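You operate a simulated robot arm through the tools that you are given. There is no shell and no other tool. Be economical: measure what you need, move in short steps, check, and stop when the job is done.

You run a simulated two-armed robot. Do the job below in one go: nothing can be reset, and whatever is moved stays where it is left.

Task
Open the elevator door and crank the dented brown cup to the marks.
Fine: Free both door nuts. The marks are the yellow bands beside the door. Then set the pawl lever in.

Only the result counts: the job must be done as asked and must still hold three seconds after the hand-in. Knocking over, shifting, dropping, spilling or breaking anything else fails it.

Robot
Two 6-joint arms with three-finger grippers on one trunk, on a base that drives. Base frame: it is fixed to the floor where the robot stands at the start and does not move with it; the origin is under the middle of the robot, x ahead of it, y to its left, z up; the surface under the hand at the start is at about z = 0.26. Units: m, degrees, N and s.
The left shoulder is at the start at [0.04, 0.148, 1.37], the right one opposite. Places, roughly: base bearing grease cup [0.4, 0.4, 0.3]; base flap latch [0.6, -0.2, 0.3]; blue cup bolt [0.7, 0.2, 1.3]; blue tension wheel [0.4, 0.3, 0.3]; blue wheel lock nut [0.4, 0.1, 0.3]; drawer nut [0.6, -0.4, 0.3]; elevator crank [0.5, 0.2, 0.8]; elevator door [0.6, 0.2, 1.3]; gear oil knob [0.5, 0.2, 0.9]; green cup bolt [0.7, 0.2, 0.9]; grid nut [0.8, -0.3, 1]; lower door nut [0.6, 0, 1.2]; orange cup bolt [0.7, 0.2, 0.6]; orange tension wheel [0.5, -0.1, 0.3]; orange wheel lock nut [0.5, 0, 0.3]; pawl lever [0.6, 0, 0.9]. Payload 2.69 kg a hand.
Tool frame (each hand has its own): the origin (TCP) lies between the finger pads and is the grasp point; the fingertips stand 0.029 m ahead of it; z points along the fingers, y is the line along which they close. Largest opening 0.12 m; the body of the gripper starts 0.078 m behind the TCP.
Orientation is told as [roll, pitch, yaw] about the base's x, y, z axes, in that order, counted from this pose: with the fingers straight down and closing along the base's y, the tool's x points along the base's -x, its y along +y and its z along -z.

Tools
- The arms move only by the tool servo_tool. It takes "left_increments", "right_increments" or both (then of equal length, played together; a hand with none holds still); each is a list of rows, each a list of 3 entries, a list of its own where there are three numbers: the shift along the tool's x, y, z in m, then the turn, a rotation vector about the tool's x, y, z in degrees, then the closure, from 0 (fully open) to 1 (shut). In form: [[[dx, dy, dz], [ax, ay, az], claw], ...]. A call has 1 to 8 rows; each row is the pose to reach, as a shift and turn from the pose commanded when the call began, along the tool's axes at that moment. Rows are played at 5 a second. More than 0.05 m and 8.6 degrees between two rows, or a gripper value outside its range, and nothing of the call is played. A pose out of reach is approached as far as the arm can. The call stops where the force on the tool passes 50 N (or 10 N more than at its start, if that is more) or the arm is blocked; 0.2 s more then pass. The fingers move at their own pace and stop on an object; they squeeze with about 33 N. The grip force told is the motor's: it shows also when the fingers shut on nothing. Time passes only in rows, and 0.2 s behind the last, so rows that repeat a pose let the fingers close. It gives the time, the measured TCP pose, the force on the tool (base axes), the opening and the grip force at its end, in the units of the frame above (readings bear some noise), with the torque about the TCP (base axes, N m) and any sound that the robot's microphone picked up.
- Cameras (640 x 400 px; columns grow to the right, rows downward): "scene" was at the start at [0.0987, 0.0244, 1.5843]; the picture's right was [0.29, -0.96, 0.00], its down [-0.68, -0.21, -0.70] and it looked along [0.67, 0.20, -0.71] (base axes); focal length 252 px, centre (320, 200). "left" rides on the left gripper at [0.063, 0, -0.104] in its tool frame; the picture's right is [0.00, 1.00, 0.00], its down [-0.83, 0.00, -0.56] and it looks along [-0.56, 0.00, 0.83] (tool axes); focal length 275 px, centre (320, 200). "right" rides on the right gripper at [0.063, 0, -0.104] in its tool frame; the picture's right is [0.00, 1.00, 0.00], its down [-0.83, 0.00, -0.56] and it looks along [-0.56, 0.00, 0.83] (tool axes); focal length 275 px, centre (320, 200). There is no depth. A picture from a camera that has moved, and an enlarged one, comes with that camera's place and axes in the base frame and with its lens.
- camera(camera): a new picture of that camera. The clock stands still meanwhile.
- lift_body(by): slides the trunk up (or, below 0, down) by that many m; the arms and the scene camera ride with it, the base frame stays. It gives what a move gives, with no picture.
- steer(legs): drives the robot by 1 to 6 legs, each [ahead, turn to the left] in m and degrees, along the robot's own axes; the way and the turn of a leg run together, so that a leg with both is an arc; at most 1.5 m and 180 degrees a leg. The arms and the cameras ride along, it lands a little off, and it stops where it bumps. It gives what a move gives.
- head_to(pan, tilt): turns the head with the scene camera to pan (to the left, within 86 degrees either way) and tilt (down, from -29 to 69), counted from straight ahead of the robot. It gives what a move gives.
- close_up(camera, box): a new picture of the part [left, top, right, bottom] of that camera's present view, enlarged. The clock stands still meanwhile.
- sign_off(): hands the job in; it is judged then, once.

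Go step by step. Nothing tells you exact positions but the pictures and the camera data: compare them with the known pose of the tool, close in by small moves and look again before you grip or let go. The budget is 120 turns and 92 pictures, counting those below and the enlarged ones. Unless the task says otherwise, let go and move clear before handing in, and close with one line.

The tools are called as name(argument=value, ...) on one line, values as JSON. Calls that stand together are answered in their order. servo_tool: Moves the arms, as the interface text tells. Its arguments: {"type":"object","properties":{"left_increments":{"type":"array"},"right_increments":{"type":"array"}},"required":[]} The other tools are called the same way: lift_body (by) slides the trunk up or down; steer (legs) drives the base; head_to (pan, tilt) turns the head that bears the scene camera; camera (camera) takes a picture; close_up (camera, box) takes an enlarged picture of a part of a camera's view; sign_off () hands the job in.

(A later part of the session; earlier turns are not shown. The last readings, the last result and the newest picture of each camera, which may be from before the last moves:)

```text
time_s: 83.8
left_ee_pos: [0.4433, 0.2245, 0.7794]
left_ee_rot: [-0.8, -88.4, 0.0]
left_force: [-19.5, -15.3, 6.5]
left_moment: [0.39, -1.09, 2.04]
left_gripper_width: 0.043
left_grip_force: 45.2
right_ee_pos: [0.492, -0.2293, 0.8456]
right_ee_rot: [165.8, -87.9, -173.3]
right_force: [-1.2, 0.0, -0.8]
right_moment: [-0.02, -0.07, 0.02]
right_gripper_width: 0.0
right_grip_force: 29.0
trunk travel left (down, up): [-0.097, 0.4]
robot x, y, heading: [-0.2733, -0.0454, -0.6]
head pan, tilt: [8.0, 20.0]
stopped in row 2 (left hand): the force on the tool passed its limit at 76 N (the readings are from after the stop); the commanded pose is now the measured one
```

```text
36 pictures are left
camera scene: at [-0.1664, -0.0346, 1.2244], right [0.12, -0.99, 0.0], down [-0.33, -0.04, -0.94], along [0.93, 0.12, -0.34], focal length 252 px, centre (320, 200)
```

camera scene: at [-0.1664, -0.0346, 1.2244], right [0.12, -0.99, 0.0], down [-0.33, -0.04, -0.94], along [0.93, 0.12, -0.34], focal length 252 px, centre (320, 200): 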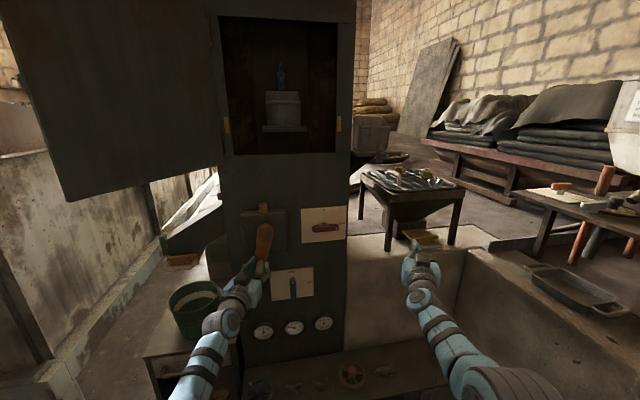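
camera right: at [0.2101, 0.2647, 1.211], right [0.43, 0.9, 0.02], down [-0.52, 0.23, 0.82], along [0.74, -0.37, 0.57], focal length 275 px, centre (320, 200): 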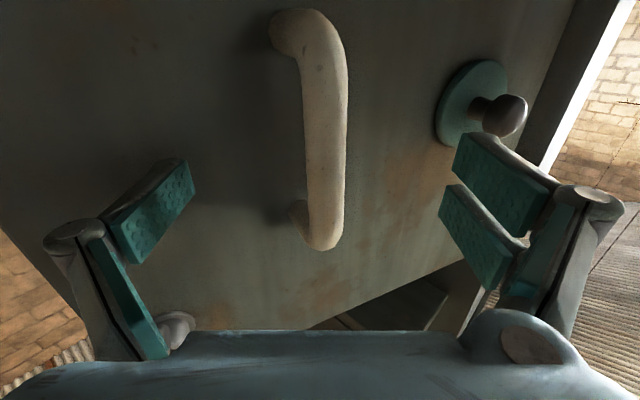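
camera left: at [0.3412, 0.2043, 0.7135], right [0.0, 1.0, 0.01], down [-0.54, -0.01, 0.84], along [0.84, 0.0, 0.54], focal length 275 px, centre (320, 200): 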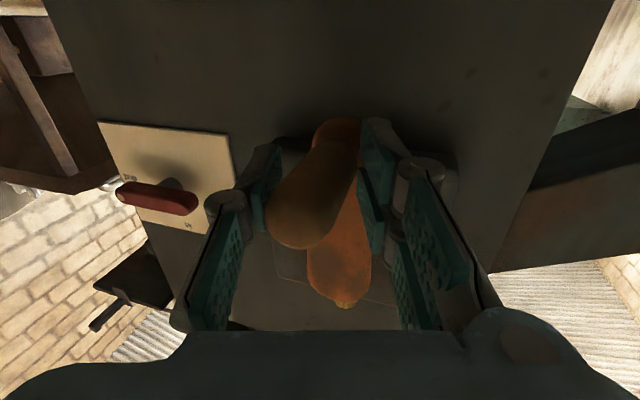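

The crank moves but the step was too quick. I go on in smaller steps.

servo_tool(left_increments=[[[-0.0025, 0.0107, 0], [0, 0, 0], 1], [[-0.006, 0.0211, 0], [0, 0, 0], 1], [[-0.0107, 0.0311, 0], [0, 0, 0], 1], [[-0.0164, 0.0405, 0], [0, 0, 0], 1], [[-0.023, 0.0493, 0], [0, 0, 0], 1], [[-0.0305, 0.0573, 0], [0, 0, 0], 1], [[-0.0388, 0.0645, 0], [0, 0, 0], 1], [[-0.0478, 0.0708, 0], [0, 0, 0], 1]])

camera(camera="left")

```text
time_s: 84.2
left_ee_pos: [0.4423, 0.2282, 0.7803]
left_ee_rot: [1.2, -88.3, -2.5]
left_force: [-29.1, -23.0, 7.5]
left_moment: [0.73, -1.4, 3.68]
left_gripper_width: 0.044
left_grip_force: 45.0
right_ee_pos: [0.4891, -0.2336, 0.8459]
right_ee_rot: [162.8, -87.9, -170.4]
right_force: [-0.5, 0.9, 0.3]
right_moment: [0.03, 0.0, 0.0]
right_gripper_width: 0.0
right_grip_force: 28.7
trunk travel left (down, up): [-0.097, 0.4]
robot x, y, heading: [-0.2775, -0.0481, -1.0]
head pan, tilt: [8.0, 20.0]
stopped in row 2 (left hand): the force on the tool passed its limit at 54 N (the readings are from after the stop); the commanded pose is now the measured one
```

```text
35 pictures are left
camera left: at [0.3375, 0.2309, 0.7196], right [0.02, 1.0, 0.01], down [-0.53, 0.01, 0.85], along [0.85, -0.02, 0.53], focal length 275 px, centre (320, 200)
```

left: 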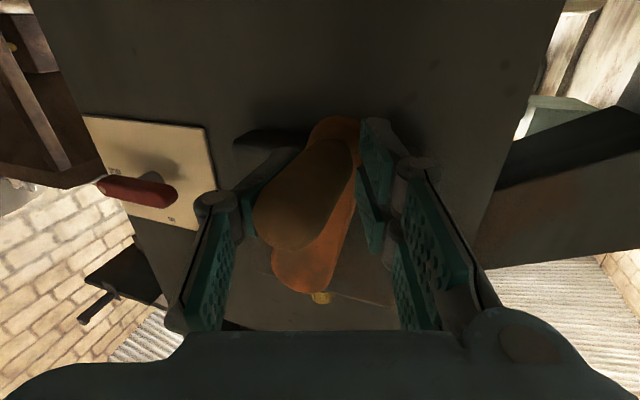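

close_up(camera="scene", box=[200, 10, 370, 160])

close_up(camera="scene", box=[200, 190, 360, 310])

```text
2.67 times, centred on (285, 85) of scene
camera zoom: at [-0.1686, -0.0372, 1.2245], right [0.12, -0.99, 0.0], down [-0.33, -0.04, -0.94], along [0.93, 0.12, -0.34], focal length 671 px, centre (413, 507)
```

zoom: 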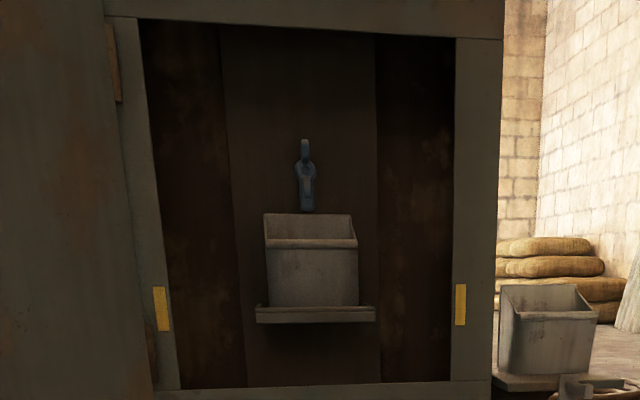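

```text
3.33 times, centred on (280, 250) of scene
camera zoom: at [-0.1686, -0.0372, 1.2245], right [0.12, -0.99, 0.0], down [-0.33, -0.04, -0.94], along [0.93, 0.12, -0.34], focal length 839 px, centre (453, 33)
```

zoom: 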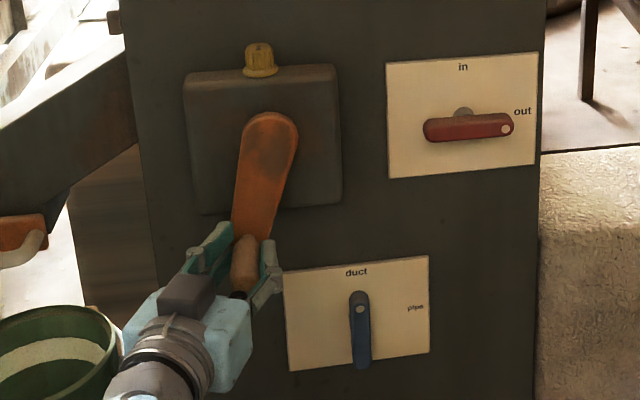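

The cup rises about 2.5 cm for 15° clockwise, so this is the lifting direction. The wooden grip is canted, so I loosen, yaw the hand about 18° to lie along it and regrip.

servo_tool(left_increments=[[[0, 0, 0], [0, 0, 0], 0.4], [[0, 0, 0], [-6, 0, 0], 0.4], [[0, 0, 0], [-12, 0, 0], 0.4], [[0, 0, 0], [-18, 0, 0], 0.4], [[0, 0, 0], [-18, 0, 0], 0.4]])

camera(camera="left")

```text
time_s: 85.4
left_ee_pos: [0.4474, 0.2323, 0.7723]
left_ee_rot: [13.6, -87.8, 3.4]
left_force: [-0.8, 0.2, 0.6]
left_moment: [0.03, -0.02, 0.01]
left_gripper_width: 0.0721
left_grip_force: 0.1
right_ee_pos: [0.4956, -0.2302, 0.8414]
right_ee_rot: [167.8, -88.3, -175.5]
right_force: [1.0, -1.0, 0.4]
right_moment: [-0.02, 0.02, -0.05]
right_gripper_width: 0.0
right_grip_force: 28.5
trunk travel left (down, up): [-0.097, 0.4]
robot x, y, heading: [-0.2737, -0.044, -0.8]
head pan, tilt: [8.0, 20.0]
```

```text
32 pictures are left
camera left: at [0.3459, 0.2024, 0.7131], right [-0.29, 0.96, 0.01], down [-0.5, -0.16, 0.85], along [0.82, 0.24, 0.52], focal length 275 px, centre (320, 200)
```

left: 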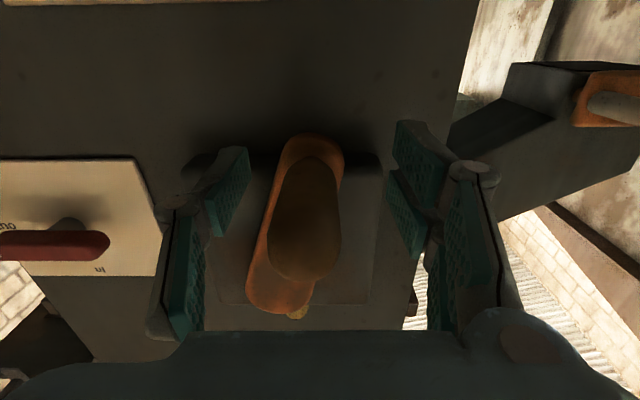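

The grip now lies straight between the pads. I recentre slightly, close and continue cranking.

servo_tool(left_increments=[[[-0.006, -0.005, 0.002], [0, 0, 0], 0.4], [[-0.006, -0.005, 0.002], [0, 0, 0], 0.8], [[-0.006, -0.005, 0.002], [0, 0, 0], 1], [[-0.006, -0.005, 0.002], [0, 0, 0], 1]])

```text
time_s: 86.4
left_ee_pos: [0.4482, 0.2289, 0.78]
left_ee_rot: [14.3, -87.8, 2.6]
left_force: [-25.0, -6.0, -6.7]
left_moment: [-0.01, 0.12, 0.1]
left_gripper_width: 0.0254
left_grip_force: 44.6
right_ee_pos: [0.4939, -0.2322, 0.8428]
right_ee_rot: [166.3, -88.2, -173.9]
right_force: [0.5, 0.0, 1.1]
right_moment: [-0.01, 0.02, 0.05]
right_gripper_width: 0.0
right_grip_force: 28.7
trunk travel left (down, up): [-0.097, 0.4]
robot x, y, heading: [-0.2775, -0.0478, -1.0]
head pan, tilt: [8.0, 20.0]
```

servo_tool(left_increments=[[[-0.0024, 0.0084, -0.004], [0, 0, 0], 1], [[-0.0064, 0.0183, -0.001], [0.5, 0, 0], 1], [[-0.0114, 0.0276, 0.002], [1.5, 0, 0], 1], [[-0.0174, 0.0364, 0.004], [3, 0, 0], 1], [[-0.0243, 0.0446, 0.007], [4, 0, 0], 1], [[-0.032, 0.052, 0.009], [5.5, 0, 0], 1], [[-0.0406, 0.0586, 0.011], [7, 0, 0], 1], [[-0.0498, 0.0643, 0.013], [8.5, 0, 0], 1]])

```text
time_s: 87.5
left_ee_pos: [0.4378, 0.2598, 0.8004]
left_ee_rot: [10.1, -87.9, 3.8]
left_force: [-32.4, -18.0, 6.7]
left_moment: [0.42, -0.89, 1.61]
left_gripper_width: 0.0288
left_grip_force: 45.3
right_ee_pos: [0.4886, -0.2329, 0.8462]
right_ee_rot: [162.7, -87.9, -170.4]
right_force: [0.7, 0.2, 0.9]
right_moment: [-0.01, 0.04, -0.01]
right_gripper_width: 0.0001
right_grip_force: 28.4
trunk travel left (down, up): [-0.097, 0.4]
robot x, y, heading: [-0.2713, -0.0467, -0.9]
head pan, tilt: [8.0, 20.0]
stopped in row 5 (left hand): the force on the tool passed its limit at 103 N (the readings are from after the stop); the commanded pose is now the measured one
```

The force pattern and earlier edges show the whole tower is yawed about 20° left, so the crank circle lies in that plane. I align the hand with it and move only across its own axis.

servo_tool(left_increments=[[[-0.006, 0.007, -0.006], [-2, 0, 0], 1], [[-0.0124, 0.0134, -0.012], [-4, 0, 0], 1], [[-0.0195, 0.0193, -0.012], [-6, 0, 0], 1], [[-0.0271, 0.0244, -0.0125], [-6, 0, 0], 1], [[-0.035, 0.029, -0.013], [-6, 0, 0], 1], [[-0.0434, 0.0328, -0.013], [-6, 0, 0], 1], [[-0.052, 0.0358, -0.0135], [-6, 0, 0], 1], [[-0.0609, 0.0381, -0.0135], [-6, 0, 0], 1]])

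```text
time_s: 88.5
left_ee_pos: [0.4301, 0.2764, 0.8212]
left_ee_rot: [11.6, -87.6, 7.7]
left_force: [17.3, -24.3, 2.2]
left_moment: [0.37, 0.46, -0.8]
left_gripper_width: 0.0257
left_grip_force: 45.4
right_ee_pos: [0.4948, -0.2331, 0.8398]
right_ee_rot: [159.5, -88.4, -166.9]
right_force: [-0.2, -0.4, -1.1]
right_moment: [0.02, -0.04, -0.05]
right_gripper_width: 0.0002
right_grip_force: 28.3
trunk travel left (down, up): [-0.097, 0.4]
robot x, y, heading: [-0.2739, -0.0456, -1.6]
head pan, tilt: [8.0, 20.0]
stopped in row 5 (left hand): the force on the tool passed its limit at 55 N (the readings are from after the stop); the commanded pose is now the measured one
```

It follows well (about 54° now). I go slower to keep the force down.

servo_tool(left_increments=[[[-0.0045, 0.0031, 0], [0, 0, 0], 1], [[-0.0091, 0.006, 0], [0, 0, 0], 1], [[-0.0139, 0.0086, 0], [0, 0, 0], 1], [[-0.0188, 0.0109, 0], [0, 0, 0], 1], [[-0.0238, 0.013, 0], [0, 0, 0], 1], [[-0.029, 0.0148, 0], [0, 0, 0], 1], [[-0.0342, 0.0164, 0], [0, 0, 0], 1], [[-0.0395, 0.0176, 0], [0, 0, 0], 1]])

```text
time_s: 89.8
left_ee_pos: [0.4289, 0.2853, 0.8473]
left_ee_rot: [3.6, -87.7, 15.5]
left_force: [13.6, -30.7, 0.5]
left_moment: [-0.03, 0.53, -1.05]
left_gripper_width: 0.0257
left_grip_force: 45.3
right_ee_pos: [0.4926, -0.2339, 0.8412]
right_ee_rot: [157.9, -88.3, -165.0]
right_force: [-0.8, 0.9, -1.0]
right_moment: [-0.02, -0.09, -0.05]
right_gripper_width: 0.0
right_grip_force: 28.7
trunk travel left (down, up): [-0.097, 0.4]
robot x, y, heading: [-0.2726, -0.0471, -2.3]
head pan, tilt: [8.0, 20.0]
stopped in row 6 (left hand): the force on the tool passed its limit at 51 N (the readings are from after the stop); the commanded pose is now the measured one
```

Fitting the measured points gives the true circle: radius about 0.086, axis at z≈0.862; I'm at about 80°. I continue on that circle.

servo_tool(left_increments=[[[-0.0059, 0.0008, 0], [0, 0, 0], 1], [[-0.0119, 0.0012, 0], [0, 0, 0], 1], [[-0.0179, 0.0012, 0], [0, 0, 0], 1], [[-0.0239, 0.0008, 0], [0, 0, 0], 1], [[-0.0298, 0, 0], [0, 0, 0], 1], [[-0.0357, -0.0013, 0], [0, 0, 0], 1], [[-0.0415, -0.0029, 0], [0, 0, 0], 1], [[-0.0471, -0.005, 0], [0, 0, 0], 1]])

```text
time_s: 90.5
left_ee_pos: [0.4264, 0.2856, 0.8553]
left_ee_rot: [3.3, -87.2, 15.6]
left_force: [9.6, -26.4, -1.2]
left_moment: [0.36, 0.42, -0.93]
left_gripper_width: 0.0254
left_grip_force: 45.0
right_ee_pos: [0.4915, -0.2331, 0.8427]
right_ee_rot: [159.3, -88.2, -166.2]
right_force: [-0.5, -0.1, -0.3]
right_moment: [-0.01, -0.02, -0.06]
right_gripper_width: 0.0
right_grip_force: 27.9
trunk travel left (down, up): [-0.097, 0.4]
robot x, y, heading: [-0.2708, -0.05, -2.2]
head pan, tilt: [8.0, 20.0]
stopped in row 3 (left hand): the force on the tool passed its limit at 51 N (the readings are from after the stop); the commanded pose is now the measured one
```

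A steady sideways preload uses up the force margin; I relieve it inward while going on.

servo_tool(left_increments=[[[-0.002, -0.007, 0], [0, 0, 0], 1], [[-0.007, -0.012, 0], [0, 0, 0], 1], [[-0.013, -0.0125, 0], [0, 0, 0], 1], [[-0.019, -0.013, 0], [0, 0, 0], 1], [[-0.025, -0.0135, 0], [0, 0, 0], 1], [[-0.031, -0.0145, 0], [0, 0, 0], 1], [[-0.037, -0.016, 0], [0, 0, 0], 1], [[-0.0425, -0.018, 0], [0, 0, 0], 1]])

```text
time_s: 91.5
left_ee_pos: [0.4277, 0.2843, 0.8731]
left_ee_rot: [8.9, -87.1, 10.6]
left_force: [-8.0, 15.4, 0.2]
left_moment: [0.26, -0.51, 0.12]
left_gripper_width: 0.0261
left_grip_force: 45.0
right_ee_pos: [0.4906, -0.2287, 0.8462]
right_ee_rot: [173.2, -88.0, 179.8]
right_force: [-0.2, 0.0, -0.8]
right_moment: [-0.01, -0.01, 0.04]
right_gripper_width: 0.0004
right_grip_force: 28.4
trunk travel left (down, up): [-0.097, 0.4]
robot x, y, heading: [-0.2739, -0.0469, -1.5]
head pan, tilt: [8.0, 20.0]
stopped in row 4 (right hand): the arm was blocked; the commanded pose is now the measured one
```

servo_tool(left_increments=[[[-0.0059, 0.003, 0], [0, 0, 0], 1], [[-0.0118, 0.002, 0], [0, 0, 0], 1], [[-0.0175, 0, 0], [0, 0, 0], 1], [[-0.0231, -0.003, 0], [0, 0, 0], 1], [[-0.0285, -0.006, 0], [0, 0, 0], 1], [[-0.0338, -0.009, 0], [0, 0, 0], 1], [[-0.0388, -0.012, 0], [0, 0, 0], 1], [[-0.0436, -0.016, 0], [0, 0, 0], 1]])

camera(camera="scene")

```text
time_s: 93.3
left_ee_pos: [0.4348, 0.2687, 0.9177]
left_ee_rot: [8.1, -87.1, 11.5]
left_force: [-25.9, 1.6, -13.9]
left_moment: [0.3, 1.31, -0.14]
left_gripper_width: 0.0262
left_grip_force: 45.0
right_ee_pos: [0.4893, -0.228, 0.8457]
right_ee_rot: [167.7, -88.1, -174.6]
right_force: [0.1, 0.4, -0.4]
right_moment: [-0.02, 0.01, 0.06]
right_gripper_width: 0.0
right_grip_force: 28.5
trunk travel left (down, up): [-0.097, 0.4]
robot x, y, heading: [-0.2739, -0.0481, -1.8]
head pan, tilt: [8.0, 20.0]
```

```text
31 pictures are left
camera scene: at [-0.1638, -0.0351, 1.2238], right [0.11, -0.99, 0.0], down [-0.34, -0.04, -0.94], along [0.93, 0.1, -0.34], focal length 252 px, centre (320, 200)
```

scene: 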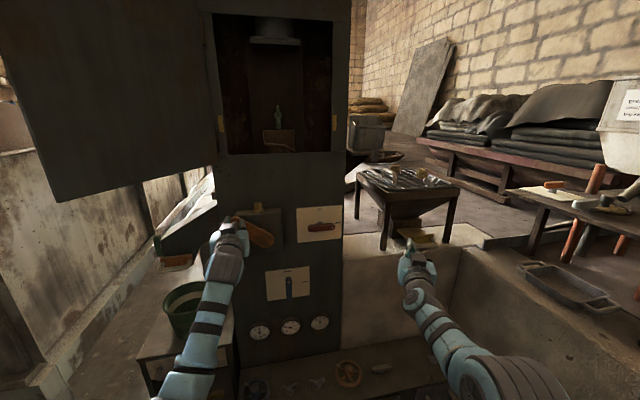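

That went through fully, and a brownish cup with a green bolt is rising. Closer look.

close_up(camera="scene", box=[200, 10, 350, 160])

```text
2.67 times, centred on (275, 85) of scene
camera zoom: at [-0.1638, -0.0351, 1.2238], right [0.11, -0.99, 0.0], down [-0.34, -0.04, -0.94], along [0.93, 0.1, -0.34], focal length 671 px, centre (440, 507)
```

zoom: 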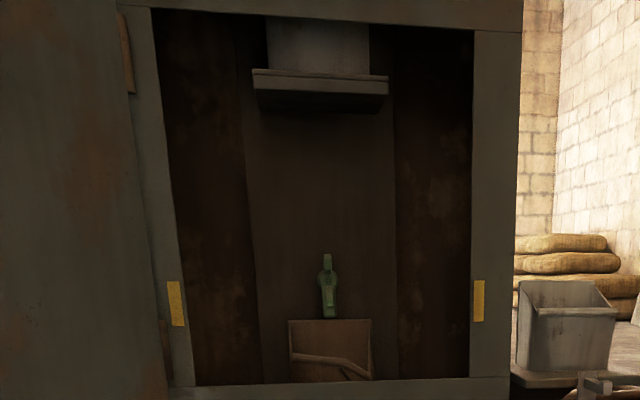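

The cup with the green bolt is brown and creased; the bands sit at z≈1.163–1.213. I crank another ~32° and look again.

servo_tool(left_increments=[[[-0.0044, -0.004, -0.003], [0, 0, 0], 1], [[-0.0086, -0.0084, -0.006], [0, 0, 0], 1], [[-0.0125, -0.013, -0.006], [0, 0, 0], 1], [[-0.016, -0.0178, -0.006], [0, 0, 0], 1], [[-0.0192, -0.0229, -0.006], [0, 0, 0], 1], [[-0.022, -0.0282, -0.006], [0, 0, 0], 1], [[-0.0244, -0.0337, -0.006], [0, 0, 0], 1], [[-0.0265, -0.0393, -0.006], [0, 0, 0], 1]])

close_up(camera="scene", box=[200, 10, 350, 160])

```text
time_s: 95.1
left_ee_pos: [0.4443, 0.2297, 0.943]
left_ee_rot: [4.3, -87.2, 15.1]
left_force: [9.7, 19.9, 17.3]
left_moment: [0.65, -0.43, -0.37]
left_gripper_width: 0.0254
left_grip_force: 45.0
right_ee_pos: [0.4891, -0.2273, 0.8464]
right_ee_rot: [174.2, -88.1, 179.0]
right_force: [0.6, 0.3, -0.4]
right_moment: [0.02, 0.0, -0.01]
right_gripper_width: 0.0002
right_grip_force: 29.2
trunk travel left (down, up): [-0.097, 0.4]
robot x, y, heading: [-0.2774, -0.0455, -1.7]
head pan, tilt: [8.0, 20.0]
```

```text
2.67 times, centred on (275, 85) of scene
camera zoom: at [-0.1626, -0.033, 1.2237], right [0.11, -0.99, 0.0], down [-0.34, -0.04, -0.94], along [0.93, 0.1, -0.34], focal length 671 px, centre (440, 507)
```

zoom: 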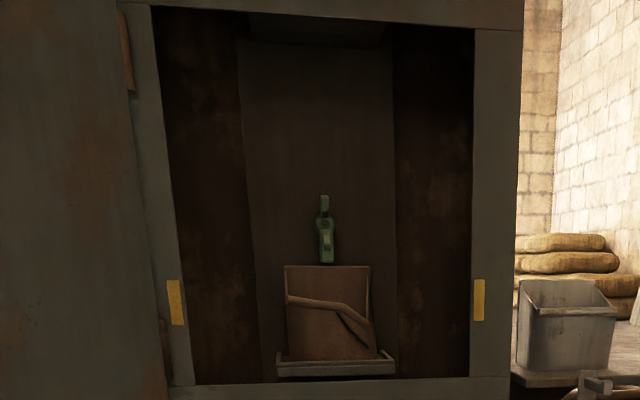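

This is the dented brown cup; it needs about 2 cm more. I crank ~11° further.

servo_tool(left_increments=[[[-0.0012, -0.004, 0], [0, 0, 0], 1], [[-0.0024, -0.008, 0], [0, 0, 0], 1], [[-0.0034, -0.012, 0], [0, 0, 0], 1], [[-0.004, -0.016, 0], [0, 0, 0], 1], [[-0.004, -0.016, 0], [0, 0, 0], 1]])

close_up(camera="scene", box=[200, 10, 350, 160])

```text
time_s: 96.3
left_ee_pos: [0.4493, 0.2134, 0.9459]
left_ee_rot: [4.7, -87.2, 14.8]
left_force: [-13.1, 12.5, 3.8]
left_moment: [0.6, 0.4, 0.16]
left_gripper_width: 0.0265
left_grip_force: 45.1
right_ee_pos: [0.488, -0.2283, 0.8468]
right_ee_rot: [172.3, -87.9, -179.2]
right_force: [-0.2, -1.3, 1.1]
right_moment: [0.03, 0.01, 0.01]
right_gripper_width: 0.0
right_grip_force: 27.9
trunk travel left (down, up): [-0.097, 0.4]
robot x, y, heading: [-0.2744, -0.0465, -1.9]
head pan, tilt: [8.0, 20.0]
```

```text
2.67 times, centred on (275, 85) of scene
camera zoom: at [-0.1649, -0.0336, 1.2239], right [0.11, -0.99, 0.0], down [-0.34, -0.04, -0.94], along [0.94, 0.1, -0.34], focal length 671 px, centre (440, 507)
```

zoom: 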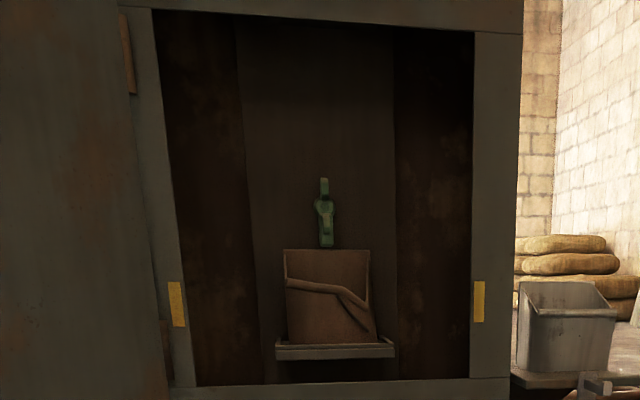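

The cup's body is now centred on the bands. I loosen the fingers slightly, still caging the grip, to see whether the crank holds by itself.

servo_tool(left_increments=[[[0, 0, 0], [0, 0, 0], 0.62], [[0, 0, 0], [0, 0, 0], 0.62], [[0, 0, 0], [0, 0, 0], 0.62], [[0, 0, 0], [0, 0, 0], 0.62]])

close_up(camera="scene", box=[200, 10, 350, 160])

camera(camera="scene")

```text
time_s: 97.3
left_ee_pos: [0.4517, 0.2134, 0.9462]
left_ee_rot: [7.8, -87.0, 11.6]
left_force: [-0.5, -0.6, -0.2]
left_moment: [0.0, 0.02, -0.01]
left_gripper_width: 0.0454
left_grip_force: 0.1
right_ee_pos: [0.4909, -0.2303, 0.8435]
right_ee_rot: [168.9, -88.1, -175.8]
right_force: [-0.5, 0.1, -0.1]
right_moment: [0.04, -0.01, 0.02]
right_gripper_width: 0.0002
right_grip_force: 28.7
trunk travel left (down, up): [-0.097, 0.4]
robot x, y, heading: [-0.2766, -0.047, -2.0]
head pan, tilt: [8.0, 20.0]
```

```text
2.67 times, centred on (275, 85) of scene
camera zoom: at [-0.1611, -0.0359, 1.2236], right [0.11, -0.99, 0.0], down [-0.34, -0.04, -0.94], along [0.93, 0.1, -0.34], focal length 671 px, centre (440, 507)
```

zoom: 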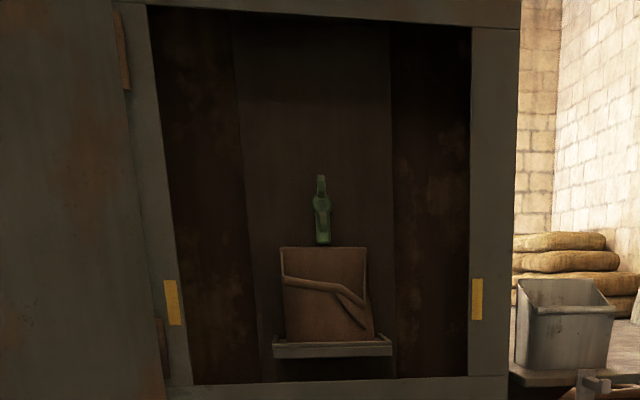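

```text
26 pictures are left
camera scene: at [-0.1611, -0.0359, 1.2236], right [0.11, -0.99, 0.0], down [-0.34, -0.04, -0.94], along [0.93, 0.1, -0.34], focal length 252 px, centre (320, 200)
```

scene: 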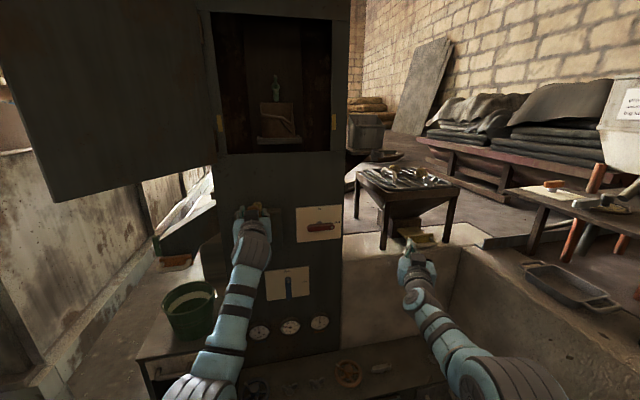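

The crank holds by itself with no load on the hand. I open and withdraw the left hand along its own axis.

servo_tool(left_increments=[[[0, 0, 0], [0, 0, 0], 0.1], [[0, 0, 0], [0, 0, 0], 0.1], [[0, 0, -0.02], [0, 0, 0], 0.1], [[0, 0, -0.04], [0, 0, 0], 0.1], [[0, 0, -0.06], [0, 0, 0], 0.1], [[0, 0, -0.08], [0, 0, 0], 0.1]])

camera(camera="left")

```text
time_s: 98.7
left_ee_pos: [0.3753, 0.1844, 0.9495]
left_ee_rot: [8.8, -87.1, 10.7]
left_force: [-0.3, 1.5, 1.0]
left_moment: [0.02, 0.01, 0.01]
left_gripper_width: 0.108
left_grip_force: 0.0
right_ee_pos: [0.4883, -0.2301, 0.8447]
right_ee_rot: [167.7, -88.1, -174.6]
right_force: [-0.9, -0.1, 0.4]
right_moment: [-0.01, -0.01, 0.0]
right_gripper_width: 0.0001
right_grip_force: 28.4
trunk travel left (down, up): [-0.097, 0.4]
robot x, y, heading: [-0.2753, -0.0451, -2.4]
head pan, tilt: [8.0, 20.0]
```

```text
25 pictures are left
camera left: at [0.2751, 0.15, 0.8913], right [-0.33, 0.94, 0.01], down [-0.48, -0.18, 0.86], along [0.81, 0.28, 0.51], focal length 275 px, centre (320, 200)
```

left: 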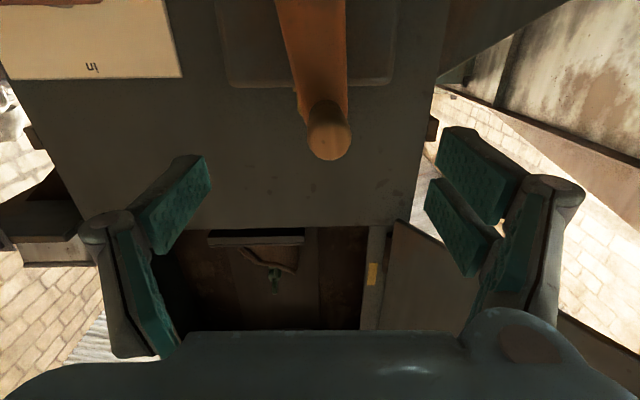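

The left hand is clear. I drive back, and fold the left hand down out of the way before approaching the pawl lever with the right hand.

steer(legs=[[-0.15, 0]])

servo_tool(left_increments=[[[0.03, 0.005, -0.02], [0, 8.5, 0], 0.1], [[0.06, 0.01, -0.04], [0, 17, 0], 0.1], [[0.09, 0.015, -0.06], [0, 25.5, 0], 0.1], [[0.12, 0.02, -0.08], [0, 34, 0], 0.1], [[0.15, 0.03, -0.1], [0, 42.5, 0], 0.1], [[0.18, 0.04, -0.12], [0, 51, 0], 0.1], [[0.21, 0.05, -0.14], [0, 59.5, 0], 0.1], [[0.24, 0.06, -0.16], [0, 68, 0], 0.1]])

servo_tool(left_increments=[[[0.01, 0, 0], [0, 7, 0], 0.1], [[0.02, 0, 0], [0, 14, 0], 0.1], [[0.03, 0, 0], [0, 20, 0], 0.1]])

steer(legs=[[0, 22]])

camera(camera="scene")

```text
time_s: 100.1
left_ee_pos: [0.2263, 0.1922, 0.9498]
left_ee_rot: [8.1, -87.2, 11.5]
left_force: [-1.3, -0.2, 0.7]
left_moment: [0.0, 0.02, 0.02]
left_gripper_width: 0.1078
left_grip_force: 0.1
right_ee_pos: [0.3424, -0.222, 0.8446]
right_ee_rot: [167.1, -88.0, -173.9]
right_force: [0.3, -0.2, -0.3]
right_moment: [0.0, -0.02, 0.01]
right_gripper_width: 0.0001
right_grip_force: 28.7
trunk travel left (down, up): [-0.097, 0.4]
robot x, y, heading: [-0.426, -0.0433, -1.9]
head pan, tilt: [8.0, 20.0]
```

```text
time_s: 101.9
left_ee_pos: [0.0739, 0.1934, 0.6793]
left_ee_rot: [0.5, -18.9, 19.5]
left_force: [0.1, 0.6, -0.6]
left_moment: [-0.02, 0.01, -0.04]
left_gripper_width: 0.1082
left_grip_force: 0.1
left hand out of reach, approached as far as the arm can: row 7, 8
right_ee_pos: [0.3427, -0.2211, 0.8438]
right_ee_rot: [167.6, -88.0, -174.2]
right_force: [-1.4, 1.0, 0.5]
right_moment: [-0.01, -0.01, -0.04]
right_gripper_width: 0.0
right_grip_force: 28.5
trunk travel left (down, up): [-0.097, 0.4]
robot x, y, heading: [-0.4259, -0.0408, -2.0]
head pan, tilt: [8.0, 20.0]
```

```text
time_s: 102.7
left_ee_pos: [0.0816, 0.1863, 0.6417]
left_ee_rot: [0.3, 1.0, 19.7]
left_force: [-0.5, -0.5, -0.3]
left_moment: [-0.01, -0.01, -0.04]
left_gripper_width: 0.108
left_grip_force: 0.0
left hand out of reach, approached as far as the arm can: row 1, 2, 3
right_ee_pos: [0.3425, -0.2217, 0.8428]
right_ee_rot: [166.5, -88.1, -173.2]
right_force: [-0.1, 0.2, -0.1]
right_moment: [0.0, -0.01, 0.0]
right_gripper_width: 0.0
right_grip_force: 28.7
trunk travel left (down, up): [-0.097, 0.4]
robot x, y, heading: [-0.4263, -0.0437, -2.1]
head pan, tilt: [8.0, 20.0]
```

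```text
time_s: 103.7
left_ee_pos: [0.053, 0.2418, 0.6404]
left_ee_rot: [0.5, 0.9, 26.0]
left_force: [0.3, -0.4, 0.0]
left_moment: [-0.03, 0.02, 0.03]
left_gripper_width: 0.108
left_grip_force: 0.0
right_ee_pos: [0.3571, -0.1349, 0.8433]
right_ee_rot: [168.2, -88.2, -168.5]
right_force: [0.1, -0.3, 0.3]
right_moment: [0.0, 0.02, -0.04]
right_gripper_width: 0.0
right_grip_force: 28.3
trunk travel left (down, up): [-0.097, 0.4]
robot x, y, heading: [-0.4218, -0.0466, 4.1]
head pan, tilt: [8.0, 20.0]
stopped in leg 1: the robot was blocked; the commanded pose is now the measured one
```

```text
24 pictures are left
camera scene: at [-0.3115, -0.0191, 1.2236], right [0.21, -0.98, 0.0], down [-0.33, -0.07, -0.94], along [0.92, 0.2, -0.34], focal length 252 px, centre (320, 200)
```

scene: 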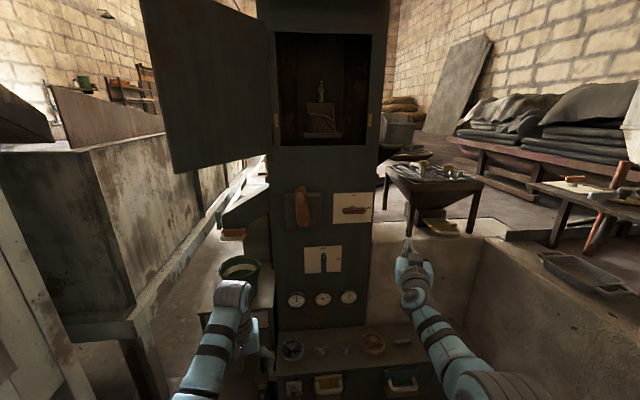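

The left turn was blocked by something; I look to the left side before moving on.

head_to(pan=70, tilt=45)

camera(camera="scene")

```text
time_s: 105.0
left_ee_pos: [0.0539, 0.2406, 0.6425]
left_ee_rot: [0.4, 0.9, 26.0]
left_force: [-0.5, -0.2, -0.1]
left_moment: [0.0, -0.01, -0.01]
left_gripper_width: 0.1081
left_grip_force: 0.1
right_ee_pos: [0.3573, -0.1365, 0.8442]
right_ee_rot: [165.7, -88.2, -165.9]
right_force: [0.3, 0.7, 0.5]
right_moment: [0.03, 0.0, 0.0]
right_gripper_width: 0.0001
right_grip_force: 28.4
trunk travel left (down, up): [-0.097, 0.4]
robot x, y, heading: [-0.4237, -0.0408, 4.4]
head pan, tilt: [70.0, 45.0]
```

```text
23 pictures are left
camera scene: at [-0.3801, 0.038, 1.185], right [0.96, -0.27, 0.0], down [-0.19, -0.68, -0.71], along [0.19, 0.68, -0.71], focal length 252 px, centre (320, 200)
```

scene: 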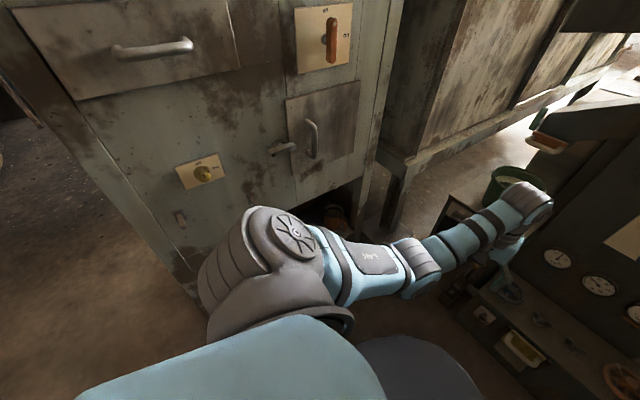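

Nothing is touching on the left. I try the turn again.

steer(legs=[[0, 10]])

head_to(pan=-75, tilt=45)

camera(camera="scene")

```text
time_s: 106.4
left_ee_pos: [-0.001, 0.3171, 0.641]
left_ee_rot: [0.4, 1.1, 35.7]
left_force: [0.4, 0.4, -0.3]
left_moment: [0.01, 0.02, 0.01]
left_gripper_width: 0.108
left_grip_force: 0.0
right_ee_pos: [0.361, -0.0024, 0.8416]
right_ee_rot: [163.6, -88.1, -154.1]
right_force: [0.8, 0.8, 0.1]
right_moment: [-0.02, 0.01, 0.01]
right_gripper_width: 0.0001
right_grip_force: 28.6
trunk travel left (down, up): [-0.097, 0.4]
robot x, y, heading: [-0.4223, -0.0432, 14.7]
head pan, tilt: [70.0, 45.0]
stopped in leg 1: the robot was blocked; the commanded pose is now the measured one
```

```text
time_s: 108.7
left_ee_pos: [-0.002, 0.3167, 0.6403]
left_ee_rot: [0.4, 0.9, 35.7]
left_force: [0.3, -0.7, -0.4]
left_moment: [-0.02, 0.02, 0.0]
left_gripper_width: 0.1078
left_grip_force: 0.0
right_ee_pos: [0.362, -0.0019, 0.8419]
right_ee_rot: [164.6, -88.2, -155.0]
right_force: [0.1, -0.5, 0.4]
right_moment: [-0.01, -0.03, 0.03]
right_gripper_width: 0.0
right_grip_force: 28.6
trunk travel left (down, up): [-0.097, 0.4]
robot x, y, heading: [-0.426, -0.0421, 14.4]
head pan, tilt: [-75.0, 45.0]
```

```text
22 pictures are left
camera scene: at [-0.3631, -0.1077, 1.185], right [-0.87, -0.49, 0.0], down [-0.35, 0.62, -0.71], along [0.35, -0.62, -0.71], focal length 252 px, centre (320, 200)
```

scene: 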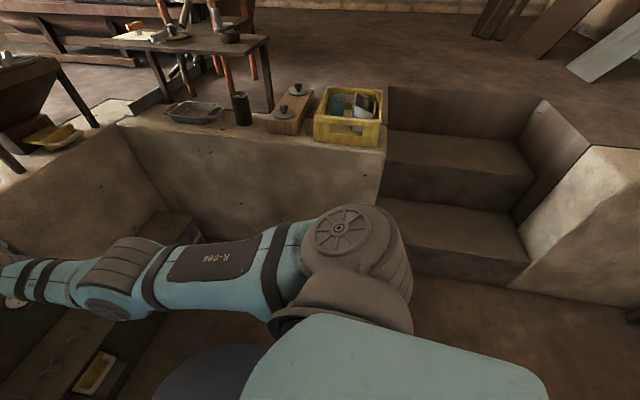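

The turn did go through (the block report seems harmless). I now look with the right hand's camera at the pawl lever.

head_to(pan=0, tilt=22)

servo_tool(right_increments=[[[-0.01, 0, 0], [-3, 0, 0], 0], [[-0.03, 0.01, 0], [-6, 0, 0], 0], [[-0.035, 0.01, 0], [-10, 2, 0], 0], [[-0.035, 0.01, 0], [-10, 2, 0], 0]])

camera(camera="right")

```text
time_s: 110.2
left_ee_pos: [-0.0012, 0.3178, 0.6412]
left_ee_rot: [0.4, 0.9, 35.6]
left_force: [-0.4, 0.4, 0.9]
left_moment: [-0.03, 0.02, 0.03]
left_gripper_width: 0.108
left_grip_force: 0.0
right_ee_pos: [0.3619, -0.0021, 0.8424]
right_ee_rot: [164.6, -88.1, -155.0]
right_force: [0.2, 0.0, 0.8]
right_moment: [-0.02, 0.01, -0.03]
right_gripper_width: 0.0
right_grip_force: 28.8
trunk travel left (down, up): [-0.097, 0.4]
robot x, y, heading: [-0.4229, -0.0424, 14.3]
head pan, tilt: [0.0, 22.0]
```

```text
time_s: 111.2
left_ee_pos: [-0.0021, 0.317, 0.6432]
left_ee_rot: [0.4, 0.9, 35.7]
left_force: [0.9, -0.2, 0.0]
left_moment: [-0.01, 0.0, 0.0]
left_gripper_width: 0.1082
left_grip_force: 0.0
right_ee_pos: [0.3608, 0.0027, 0.8728]
right_ee_rot: [72.3, -89.5, -55.0]
right_force: [0.8, -0.1, -0.6]
right_moment: [0.03, -0.03, 0.02]
right_gripper_width: 0.12
right_grip_force: 0.2
right hand out of reach, approached as far as the arm can: row 1, 2, 3, 4
trunk travel left (down, up): [-0.097, 0.4]
robot x, y, heading: [-0.4185, -0.0395, 14.4]
head pan, tilt: [0.0, 22.0]
```

```text
21 pictures are left
camera right: at [0.2613, -0.0282, 0.8082], right [-0.29, 0.96, 0.0], down [-0.53, -0.17, 0.83], along [0.8, 0.24, 0.55], focal length 275 px, centre (320, 200)
```

right: 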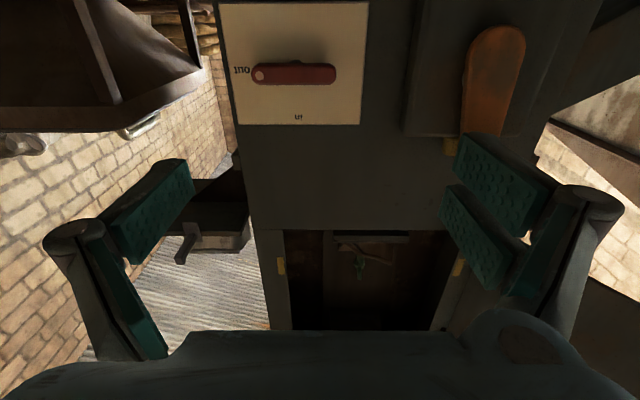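

The view is now square to the panel; the bar's centre is near [0.57, 0.039, 0.856], 0.087 m long, dot end at "out". I retract the hand, then drive closer.

servo_tool(right_increments=[[[0, 0, -0.03], [0, 0, 0], 0], [[0, 0, -0.06], [0, 0, 0], 0], [[0, 0, -0.09], [0, 0, 0], 0], [[0, 0, -0.11], [0, 0, 0], 0], [[0, 0, -0.11], [0, 0, 0], 0]])

```text
time_s: 112.3
left_ee_pos: [-0.0017, 0.3181, 0.6419]
left_ee_rot: [0.3, 0.9, 35.7]
left_force: [-0.4, -0.4, 0.5]
left_moment: [-0.02, -0.04, 0.02]
left_gripper_width: 0.1079
left_grip_force: 0.1
right_ee_pos: [0.2554, -0.0349, 0.8711]
right_ee_rot: [56.6, -89.6, -37.0]
right_force: [0.3, 0.1, -0.1]
right_moment: [-0.03, 0.0, 0.0]
right_gripper_width: 0.1198
right_grip_force: 0.0
trunk travel left (down, up): [-0.097, 0.4]
robot x, y, heading: [-0.4202, -0.0455, 14.2]
head pan, tilt: [0.0, 22.0]
```

steer(legs=[[0.22, 0]])

camera(camera="right")

```text
time_s: 114.1
left_ee_pos: [0.2156, 0.3748, 0.6412]
left_ee_rot: [0.4, 1.0, 35.7]
left_force: [0.3, 0.2, -0.1]
left_moment: [0.01, 0.01, -0.02]
left_gripper_width: 0.108
left_grip_force: 0.0
right_ee_pos: [0.4743, 0.0217, 0.8705]
right_ee_rot: [56.5, -89.7, -36.7]
right_force: [0.8, -0.5, -0.6]
right_moment: [-0.01, 0.01, -0.01]
right_gripper_width: 0.1201
right_grip_force: 0.1
trunk travel left (down, up): [-0.097, 0.4]
robot x, y, heading: [-0.2048, 0.0115, 14.5]
head pan, tilt: [0.0, 22.0]
```

```text
20 pictures are left
camera right: at [0.3764, -0.0127, 0.8068], right [-0.34, 0.94, 0.0], down [-0.52, -0.19, 0.83], along [0.78, 0.28, 0.55], focal length 275 px, centre (320, 200)
```

right: 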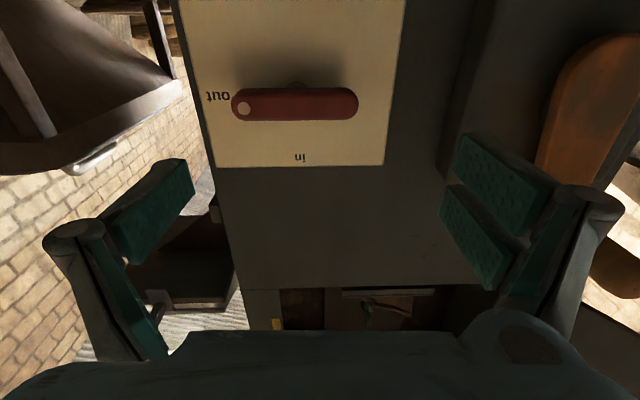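

servo_tool(right_increments=[[[0.0135, -0.0163, 0.02], [0, 0, 0], 0], [[0.0135, -0.0163, 0.05], [0, 0, 0], 0], [[0.0135, -0.0163, 0.07], [0, 0, 0], 0], [[0.0135, -0.0163, 0.082], [0, 0, 0], 0], [[0.0135, -0.0163, 0.082], [0, 0, 0], 0]])

camera(camera="right")

```text
time_s: 115.3
left_ee_pos: [0.2163, 0.3744, 0.6403]
left_ee_rot: [0.5, 0.8, 35.9]
left_force: [-0.6, 0.8, -0.1]
left_moment: [0.0, -0.02, -0.02]
left_gripper_width: 0.1078
left_grip_force: 0.1
right_ee_pos: [0.5574, 0.0359, 0.8574]
right_ee_rot: [63.2, -89.5, -43.5]
right_force: [-0.7, -0.1, 0.8]
right_moment: [-0.03, 0.04, -0.02]
right_gripper_width: 0.1201
right_grip_force: 0.1
trunk travel left (down, up): [-0.097, 0.4]
robot x, y, heading: [-0.2044, 0.0113, 14.3]
head pan, tilt: [0.0, 22.0]
```

```text
19 pictures are left
camera right: at [0.459, 0.0005, 0.7932], right [-0.34, 0.94, 0.0], down [-0.52, -0.19, 0.83], along [0.78, 0.28, 0.55], focal length 275 px, centre (320, 200)
```

right: 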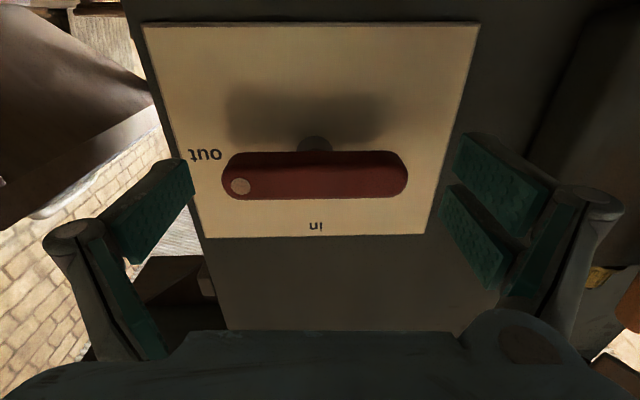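

The bar is centred between the fingers. I close on its ends.

servo_tool(right_increments=[[[0, 0, 0], [0, 0, 0], 0.3], [[0, 0, 0], [0, 0, 0], 0.7], [[0, 0, 0], [0, 0, 0], 1], [[0, 0, 0], [0, 0, 0], 1]])

camera(camera="right")

```text
time_s: 116.3
left_ee_pos: [0.2164, 0.3719, 0.6425]
left_ee_rot: [0.5, 0.8, 35.9]
left_force: [0.2, 0.0, -0.3]
left_moment: [-0.05, 0.0, 0.0]
left_gripper_width: 0.1077
left_grip_force: 0.1
right_ee_pos: [0.5578, 0.0332, 0.8568]
right_ee_rot: [71.1, -89.6, -51.4]
right_force: [-0.3, -14.4, -0.5]
right_moment: [-0.02, 0.19, -2.08]
right_gripper_width: 0.0897
right_grip_force: 45.5
trunk travel left (down, up): [-0.097, 0.4]
robot x, y, heading: [-0.2073, 0.0119, 14.2]
head pan, tilt: [0.0, 22.0]
```

```text
18 pictures are left
camera right: at [0.4591, -0.0017, 0.793], right [-0.34, 0.94, 0.0], down [-0.52, -0.19, 0.83], along [0.78, 0.28, 0.55], focal length 275 px, centre (320, 200)
```

right: 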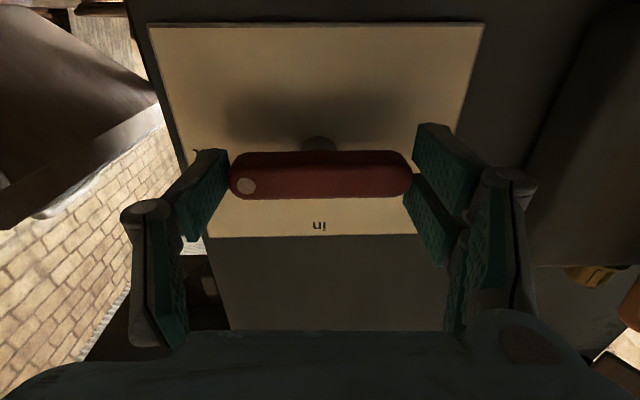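

Gripped. I turn it anticlockwise so the dot goes from "out" up to "in".

servo_tool(right_increments=[[[0, -0.004, 0], [0, 0, -6], 1], [[0, -0.004, 0], [0, 0, -12], 1], [[0, -0.004, 0], [0, 0, -18], 1], [[0, -0.004, 0], [0, 0, -24], 1], [[0, -0.004, 0], [0, 0, -30], 1], [[0, -0.004, 0], [0, 0, -36], 1], [[0, -0.004, 0], [0, 0, -42], 1], [[0, -0.004, 0], [0, 0, -48], 1]])

camera(camera="right")

```text
time_s: 118.1
left_ee_pos: [0.2157, 0.3736, 0.6401]
left_ee_rot: [0.3, 0.9, 35.8]
left_force: [0.6, 0.8, 0.4]
left_moment: [-0.02, 0.0, -0.02]
left_gripper_width: 0.1082
left_grip_force: 0.1
right_ee_pos: [0.5573, 0.0312, 0.8577]
right_ee_rot: [-89.8, -42.2, 109.5]
right_force: [-1.8, 2.9, 3.3]
right_moment: [-0.33, 1.04, 0.49]
right_gripper_width: 0.0895
right_grip_force: 44.7
trunk travel left (down, up): [-0.097, 0.4]
robot x, y, heading: [-0.2025, 0.0143, 14.3]
head pan, tilt: [0.0, 22.0]
```

```text
17 pictures are left
camera right: at [0.4759, -0.0483, 0.8152], right [-0.23, 0.63, -0.74], down [-0.73, 0.4, 0.56], along [0.64, 0.67, 0.37], focal length 275 px, centre (320, 200)
```

right: 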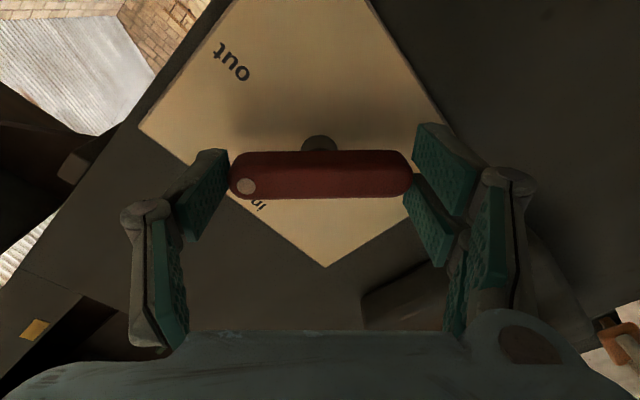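

Turned 48° cleanly, with the dot moving towards "in". I finish the remaining turn.

servo_tool(right_increments=[[[0, 0, 0], [0, 0, -6], 1], [[0, 0, 0], [0, 0, -12], 1], [[0, 0, 0], [0, 0, -18], 1], [[0, 0, 0], [0, 0, -24], 1], [[0, 0, 0], [0, 0, -30], 1], [[0, 0, 0], [0, 0, -36], 1], [[0, 0, 0], [0, 0, -42], 1], [[0, 0, 0], [0, 0, -46], 1]])

camera(camera="right")

```text
time_s: 119.9
left_ee_pos: [0.2147, 0.3727, 0.642]
left_ee_rot: [0.4, 0.9, 35.9]
left_force: [-0.7, -0.2, -0.9]
left_moment: [-0.02, 0.03, 0.01]
left_gripper_width: 0.1078
left_grip_force: 0.1
right_ee_pos: [0.557, 0.0304, 0.8598]
right_ee_rot: [-90.3, 3.6, 109.6]
right_force: [22.0, -1.3, 28.4]
right_moment: [1.63, 0.27, -0.01]
right_gripper_width: 0.0896
right_grip_force: 44.8
trunk travel left (down, up): [-0.097, 0.4]
robot x, y, heading: [-0.2052, 0.0132, 14.6]
head pan, tilt: [0.0, 22.0]
```

```text
16 pictures are left
camera right: at [0.4809, -0.0647, 0.863], right [0.03, -0.06, -1.0], down [-0.8, 0.59, -0.06], along [0.6, 0.8, -0.03], focal length 275 px, centre (320, 200)
```

right: 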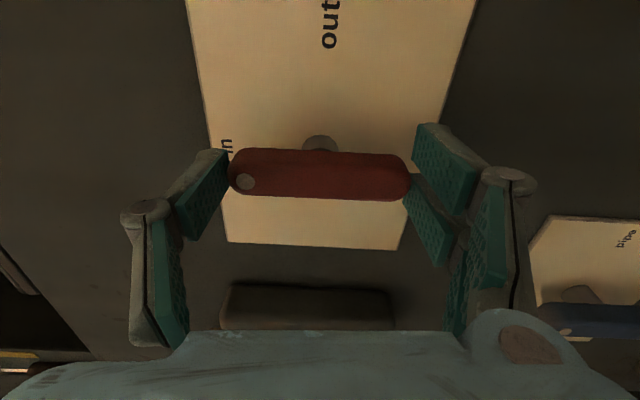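

The dot is at "in" and the lever is against its stop. I release and retreat, then check everything.

servo_tool(right_increments=[[[0, 0, 0], [0, 0, 3], 1], [[0, 0, 0], [0, 0, 3], 0], [[0, 0, 0], [0, 0, 3], 0], [[0, 0, -0.03], [0, 0, 3], 0], [[0, 0, -0.06], [0, 0, 3], 0], [[0, 0, -0.08], [0, 0, 3], 0]])

camera(camera="right")

steer(legs=[[-0.2, 0]])

camera(camera="scene")

```text
time_s: 121.3
left_ee_pos: [0.216, 0.3736, 0.6409]
left_ee_rot: [0.3, 0.9, 35.8]
left_force: [-0.3, -0.2, -0.1]
left_moment: [-0.01, 0.03, 0.01]
left_gripper_width: 0.1077
left_grip_force: 0.1
right_ee_pos: [0.4819, 0.0042, 0.8574]
right_ee_rot: [-89.9, 0.7, 109.6]
right_force: [-0.4, 0.1, 0.5]
right_moment: [-0.05, 0.05, -0.03]
right_gripper_width: 0.1198
right_grip_force: 0.0
trunk travel left (down, up): [-0.097, 0.4]
robot x, y, heading: [-0.2043, 0.0133, 14.3]
head pan, tilt: [0.0, 22.0]
```

```text
15 pictures are left
camera right: at [0.4064, -0.0896, 0.8582], right [0.0, -0.02, -1.0], down [-0.8, 0.6, -0.01], along [0.6, 0.8, -0.01], focal length 275 px, centre (320, 200)
```

right: 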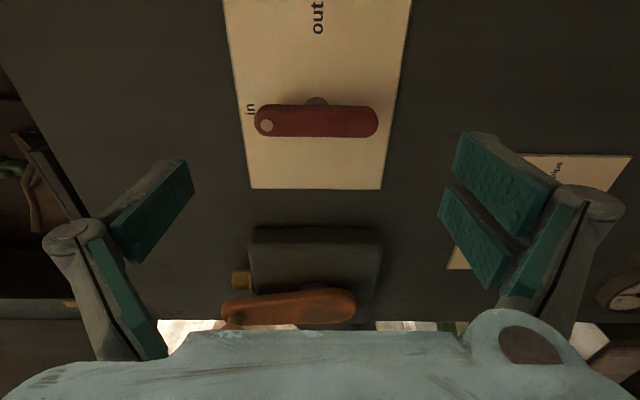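

```text
time_s: 122.8
left_ee_pos: [0.0231, 0.3265, 0.6415]
left_ee_rot: [0.4, 0.9, 36.0]
left_force: [-0.6, -0.2, 1.0]
left_moment: [-0.02, -0.04, 0.01]
left_gripper_width: 0.1081
left_grip_force: 0.1
right_ee_pos: [0.2909, -0.0427, 0.8584]
right_ee_rot: [-89.8, 0.7, 109.9]
right_force: [-0.8, 0.7, 0.7]
right_moment: [-0.02, 0.02, 0.01]
right_gripper_width: 0.1199
right_grip_force: 0.1
trunk travel left (down, up): [-0.097, 0.4]
robot x, y, heading: [-0.3954, -0.0367, 14.5]
head pan, tilt: [0.0, 22.0]
```

```text
14 pictures are left
camera scene: at [-0.2869, -0.0072, 1.2204], right [0.25, -0.97, 0.0], down [-0.36, -0.09, -0.93], along [0.9, 0.23, -0.37], focal length 252 px, centre (320, 200)
```

scene: 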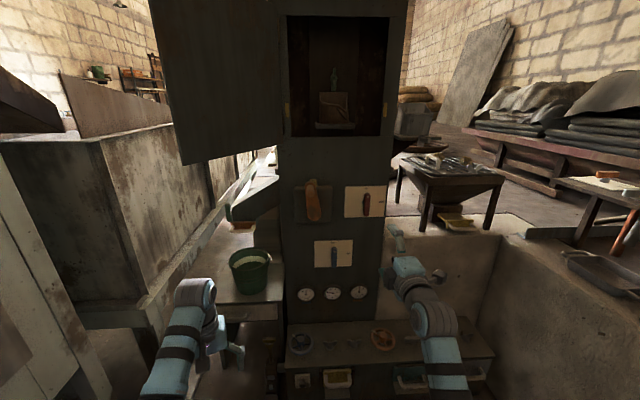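

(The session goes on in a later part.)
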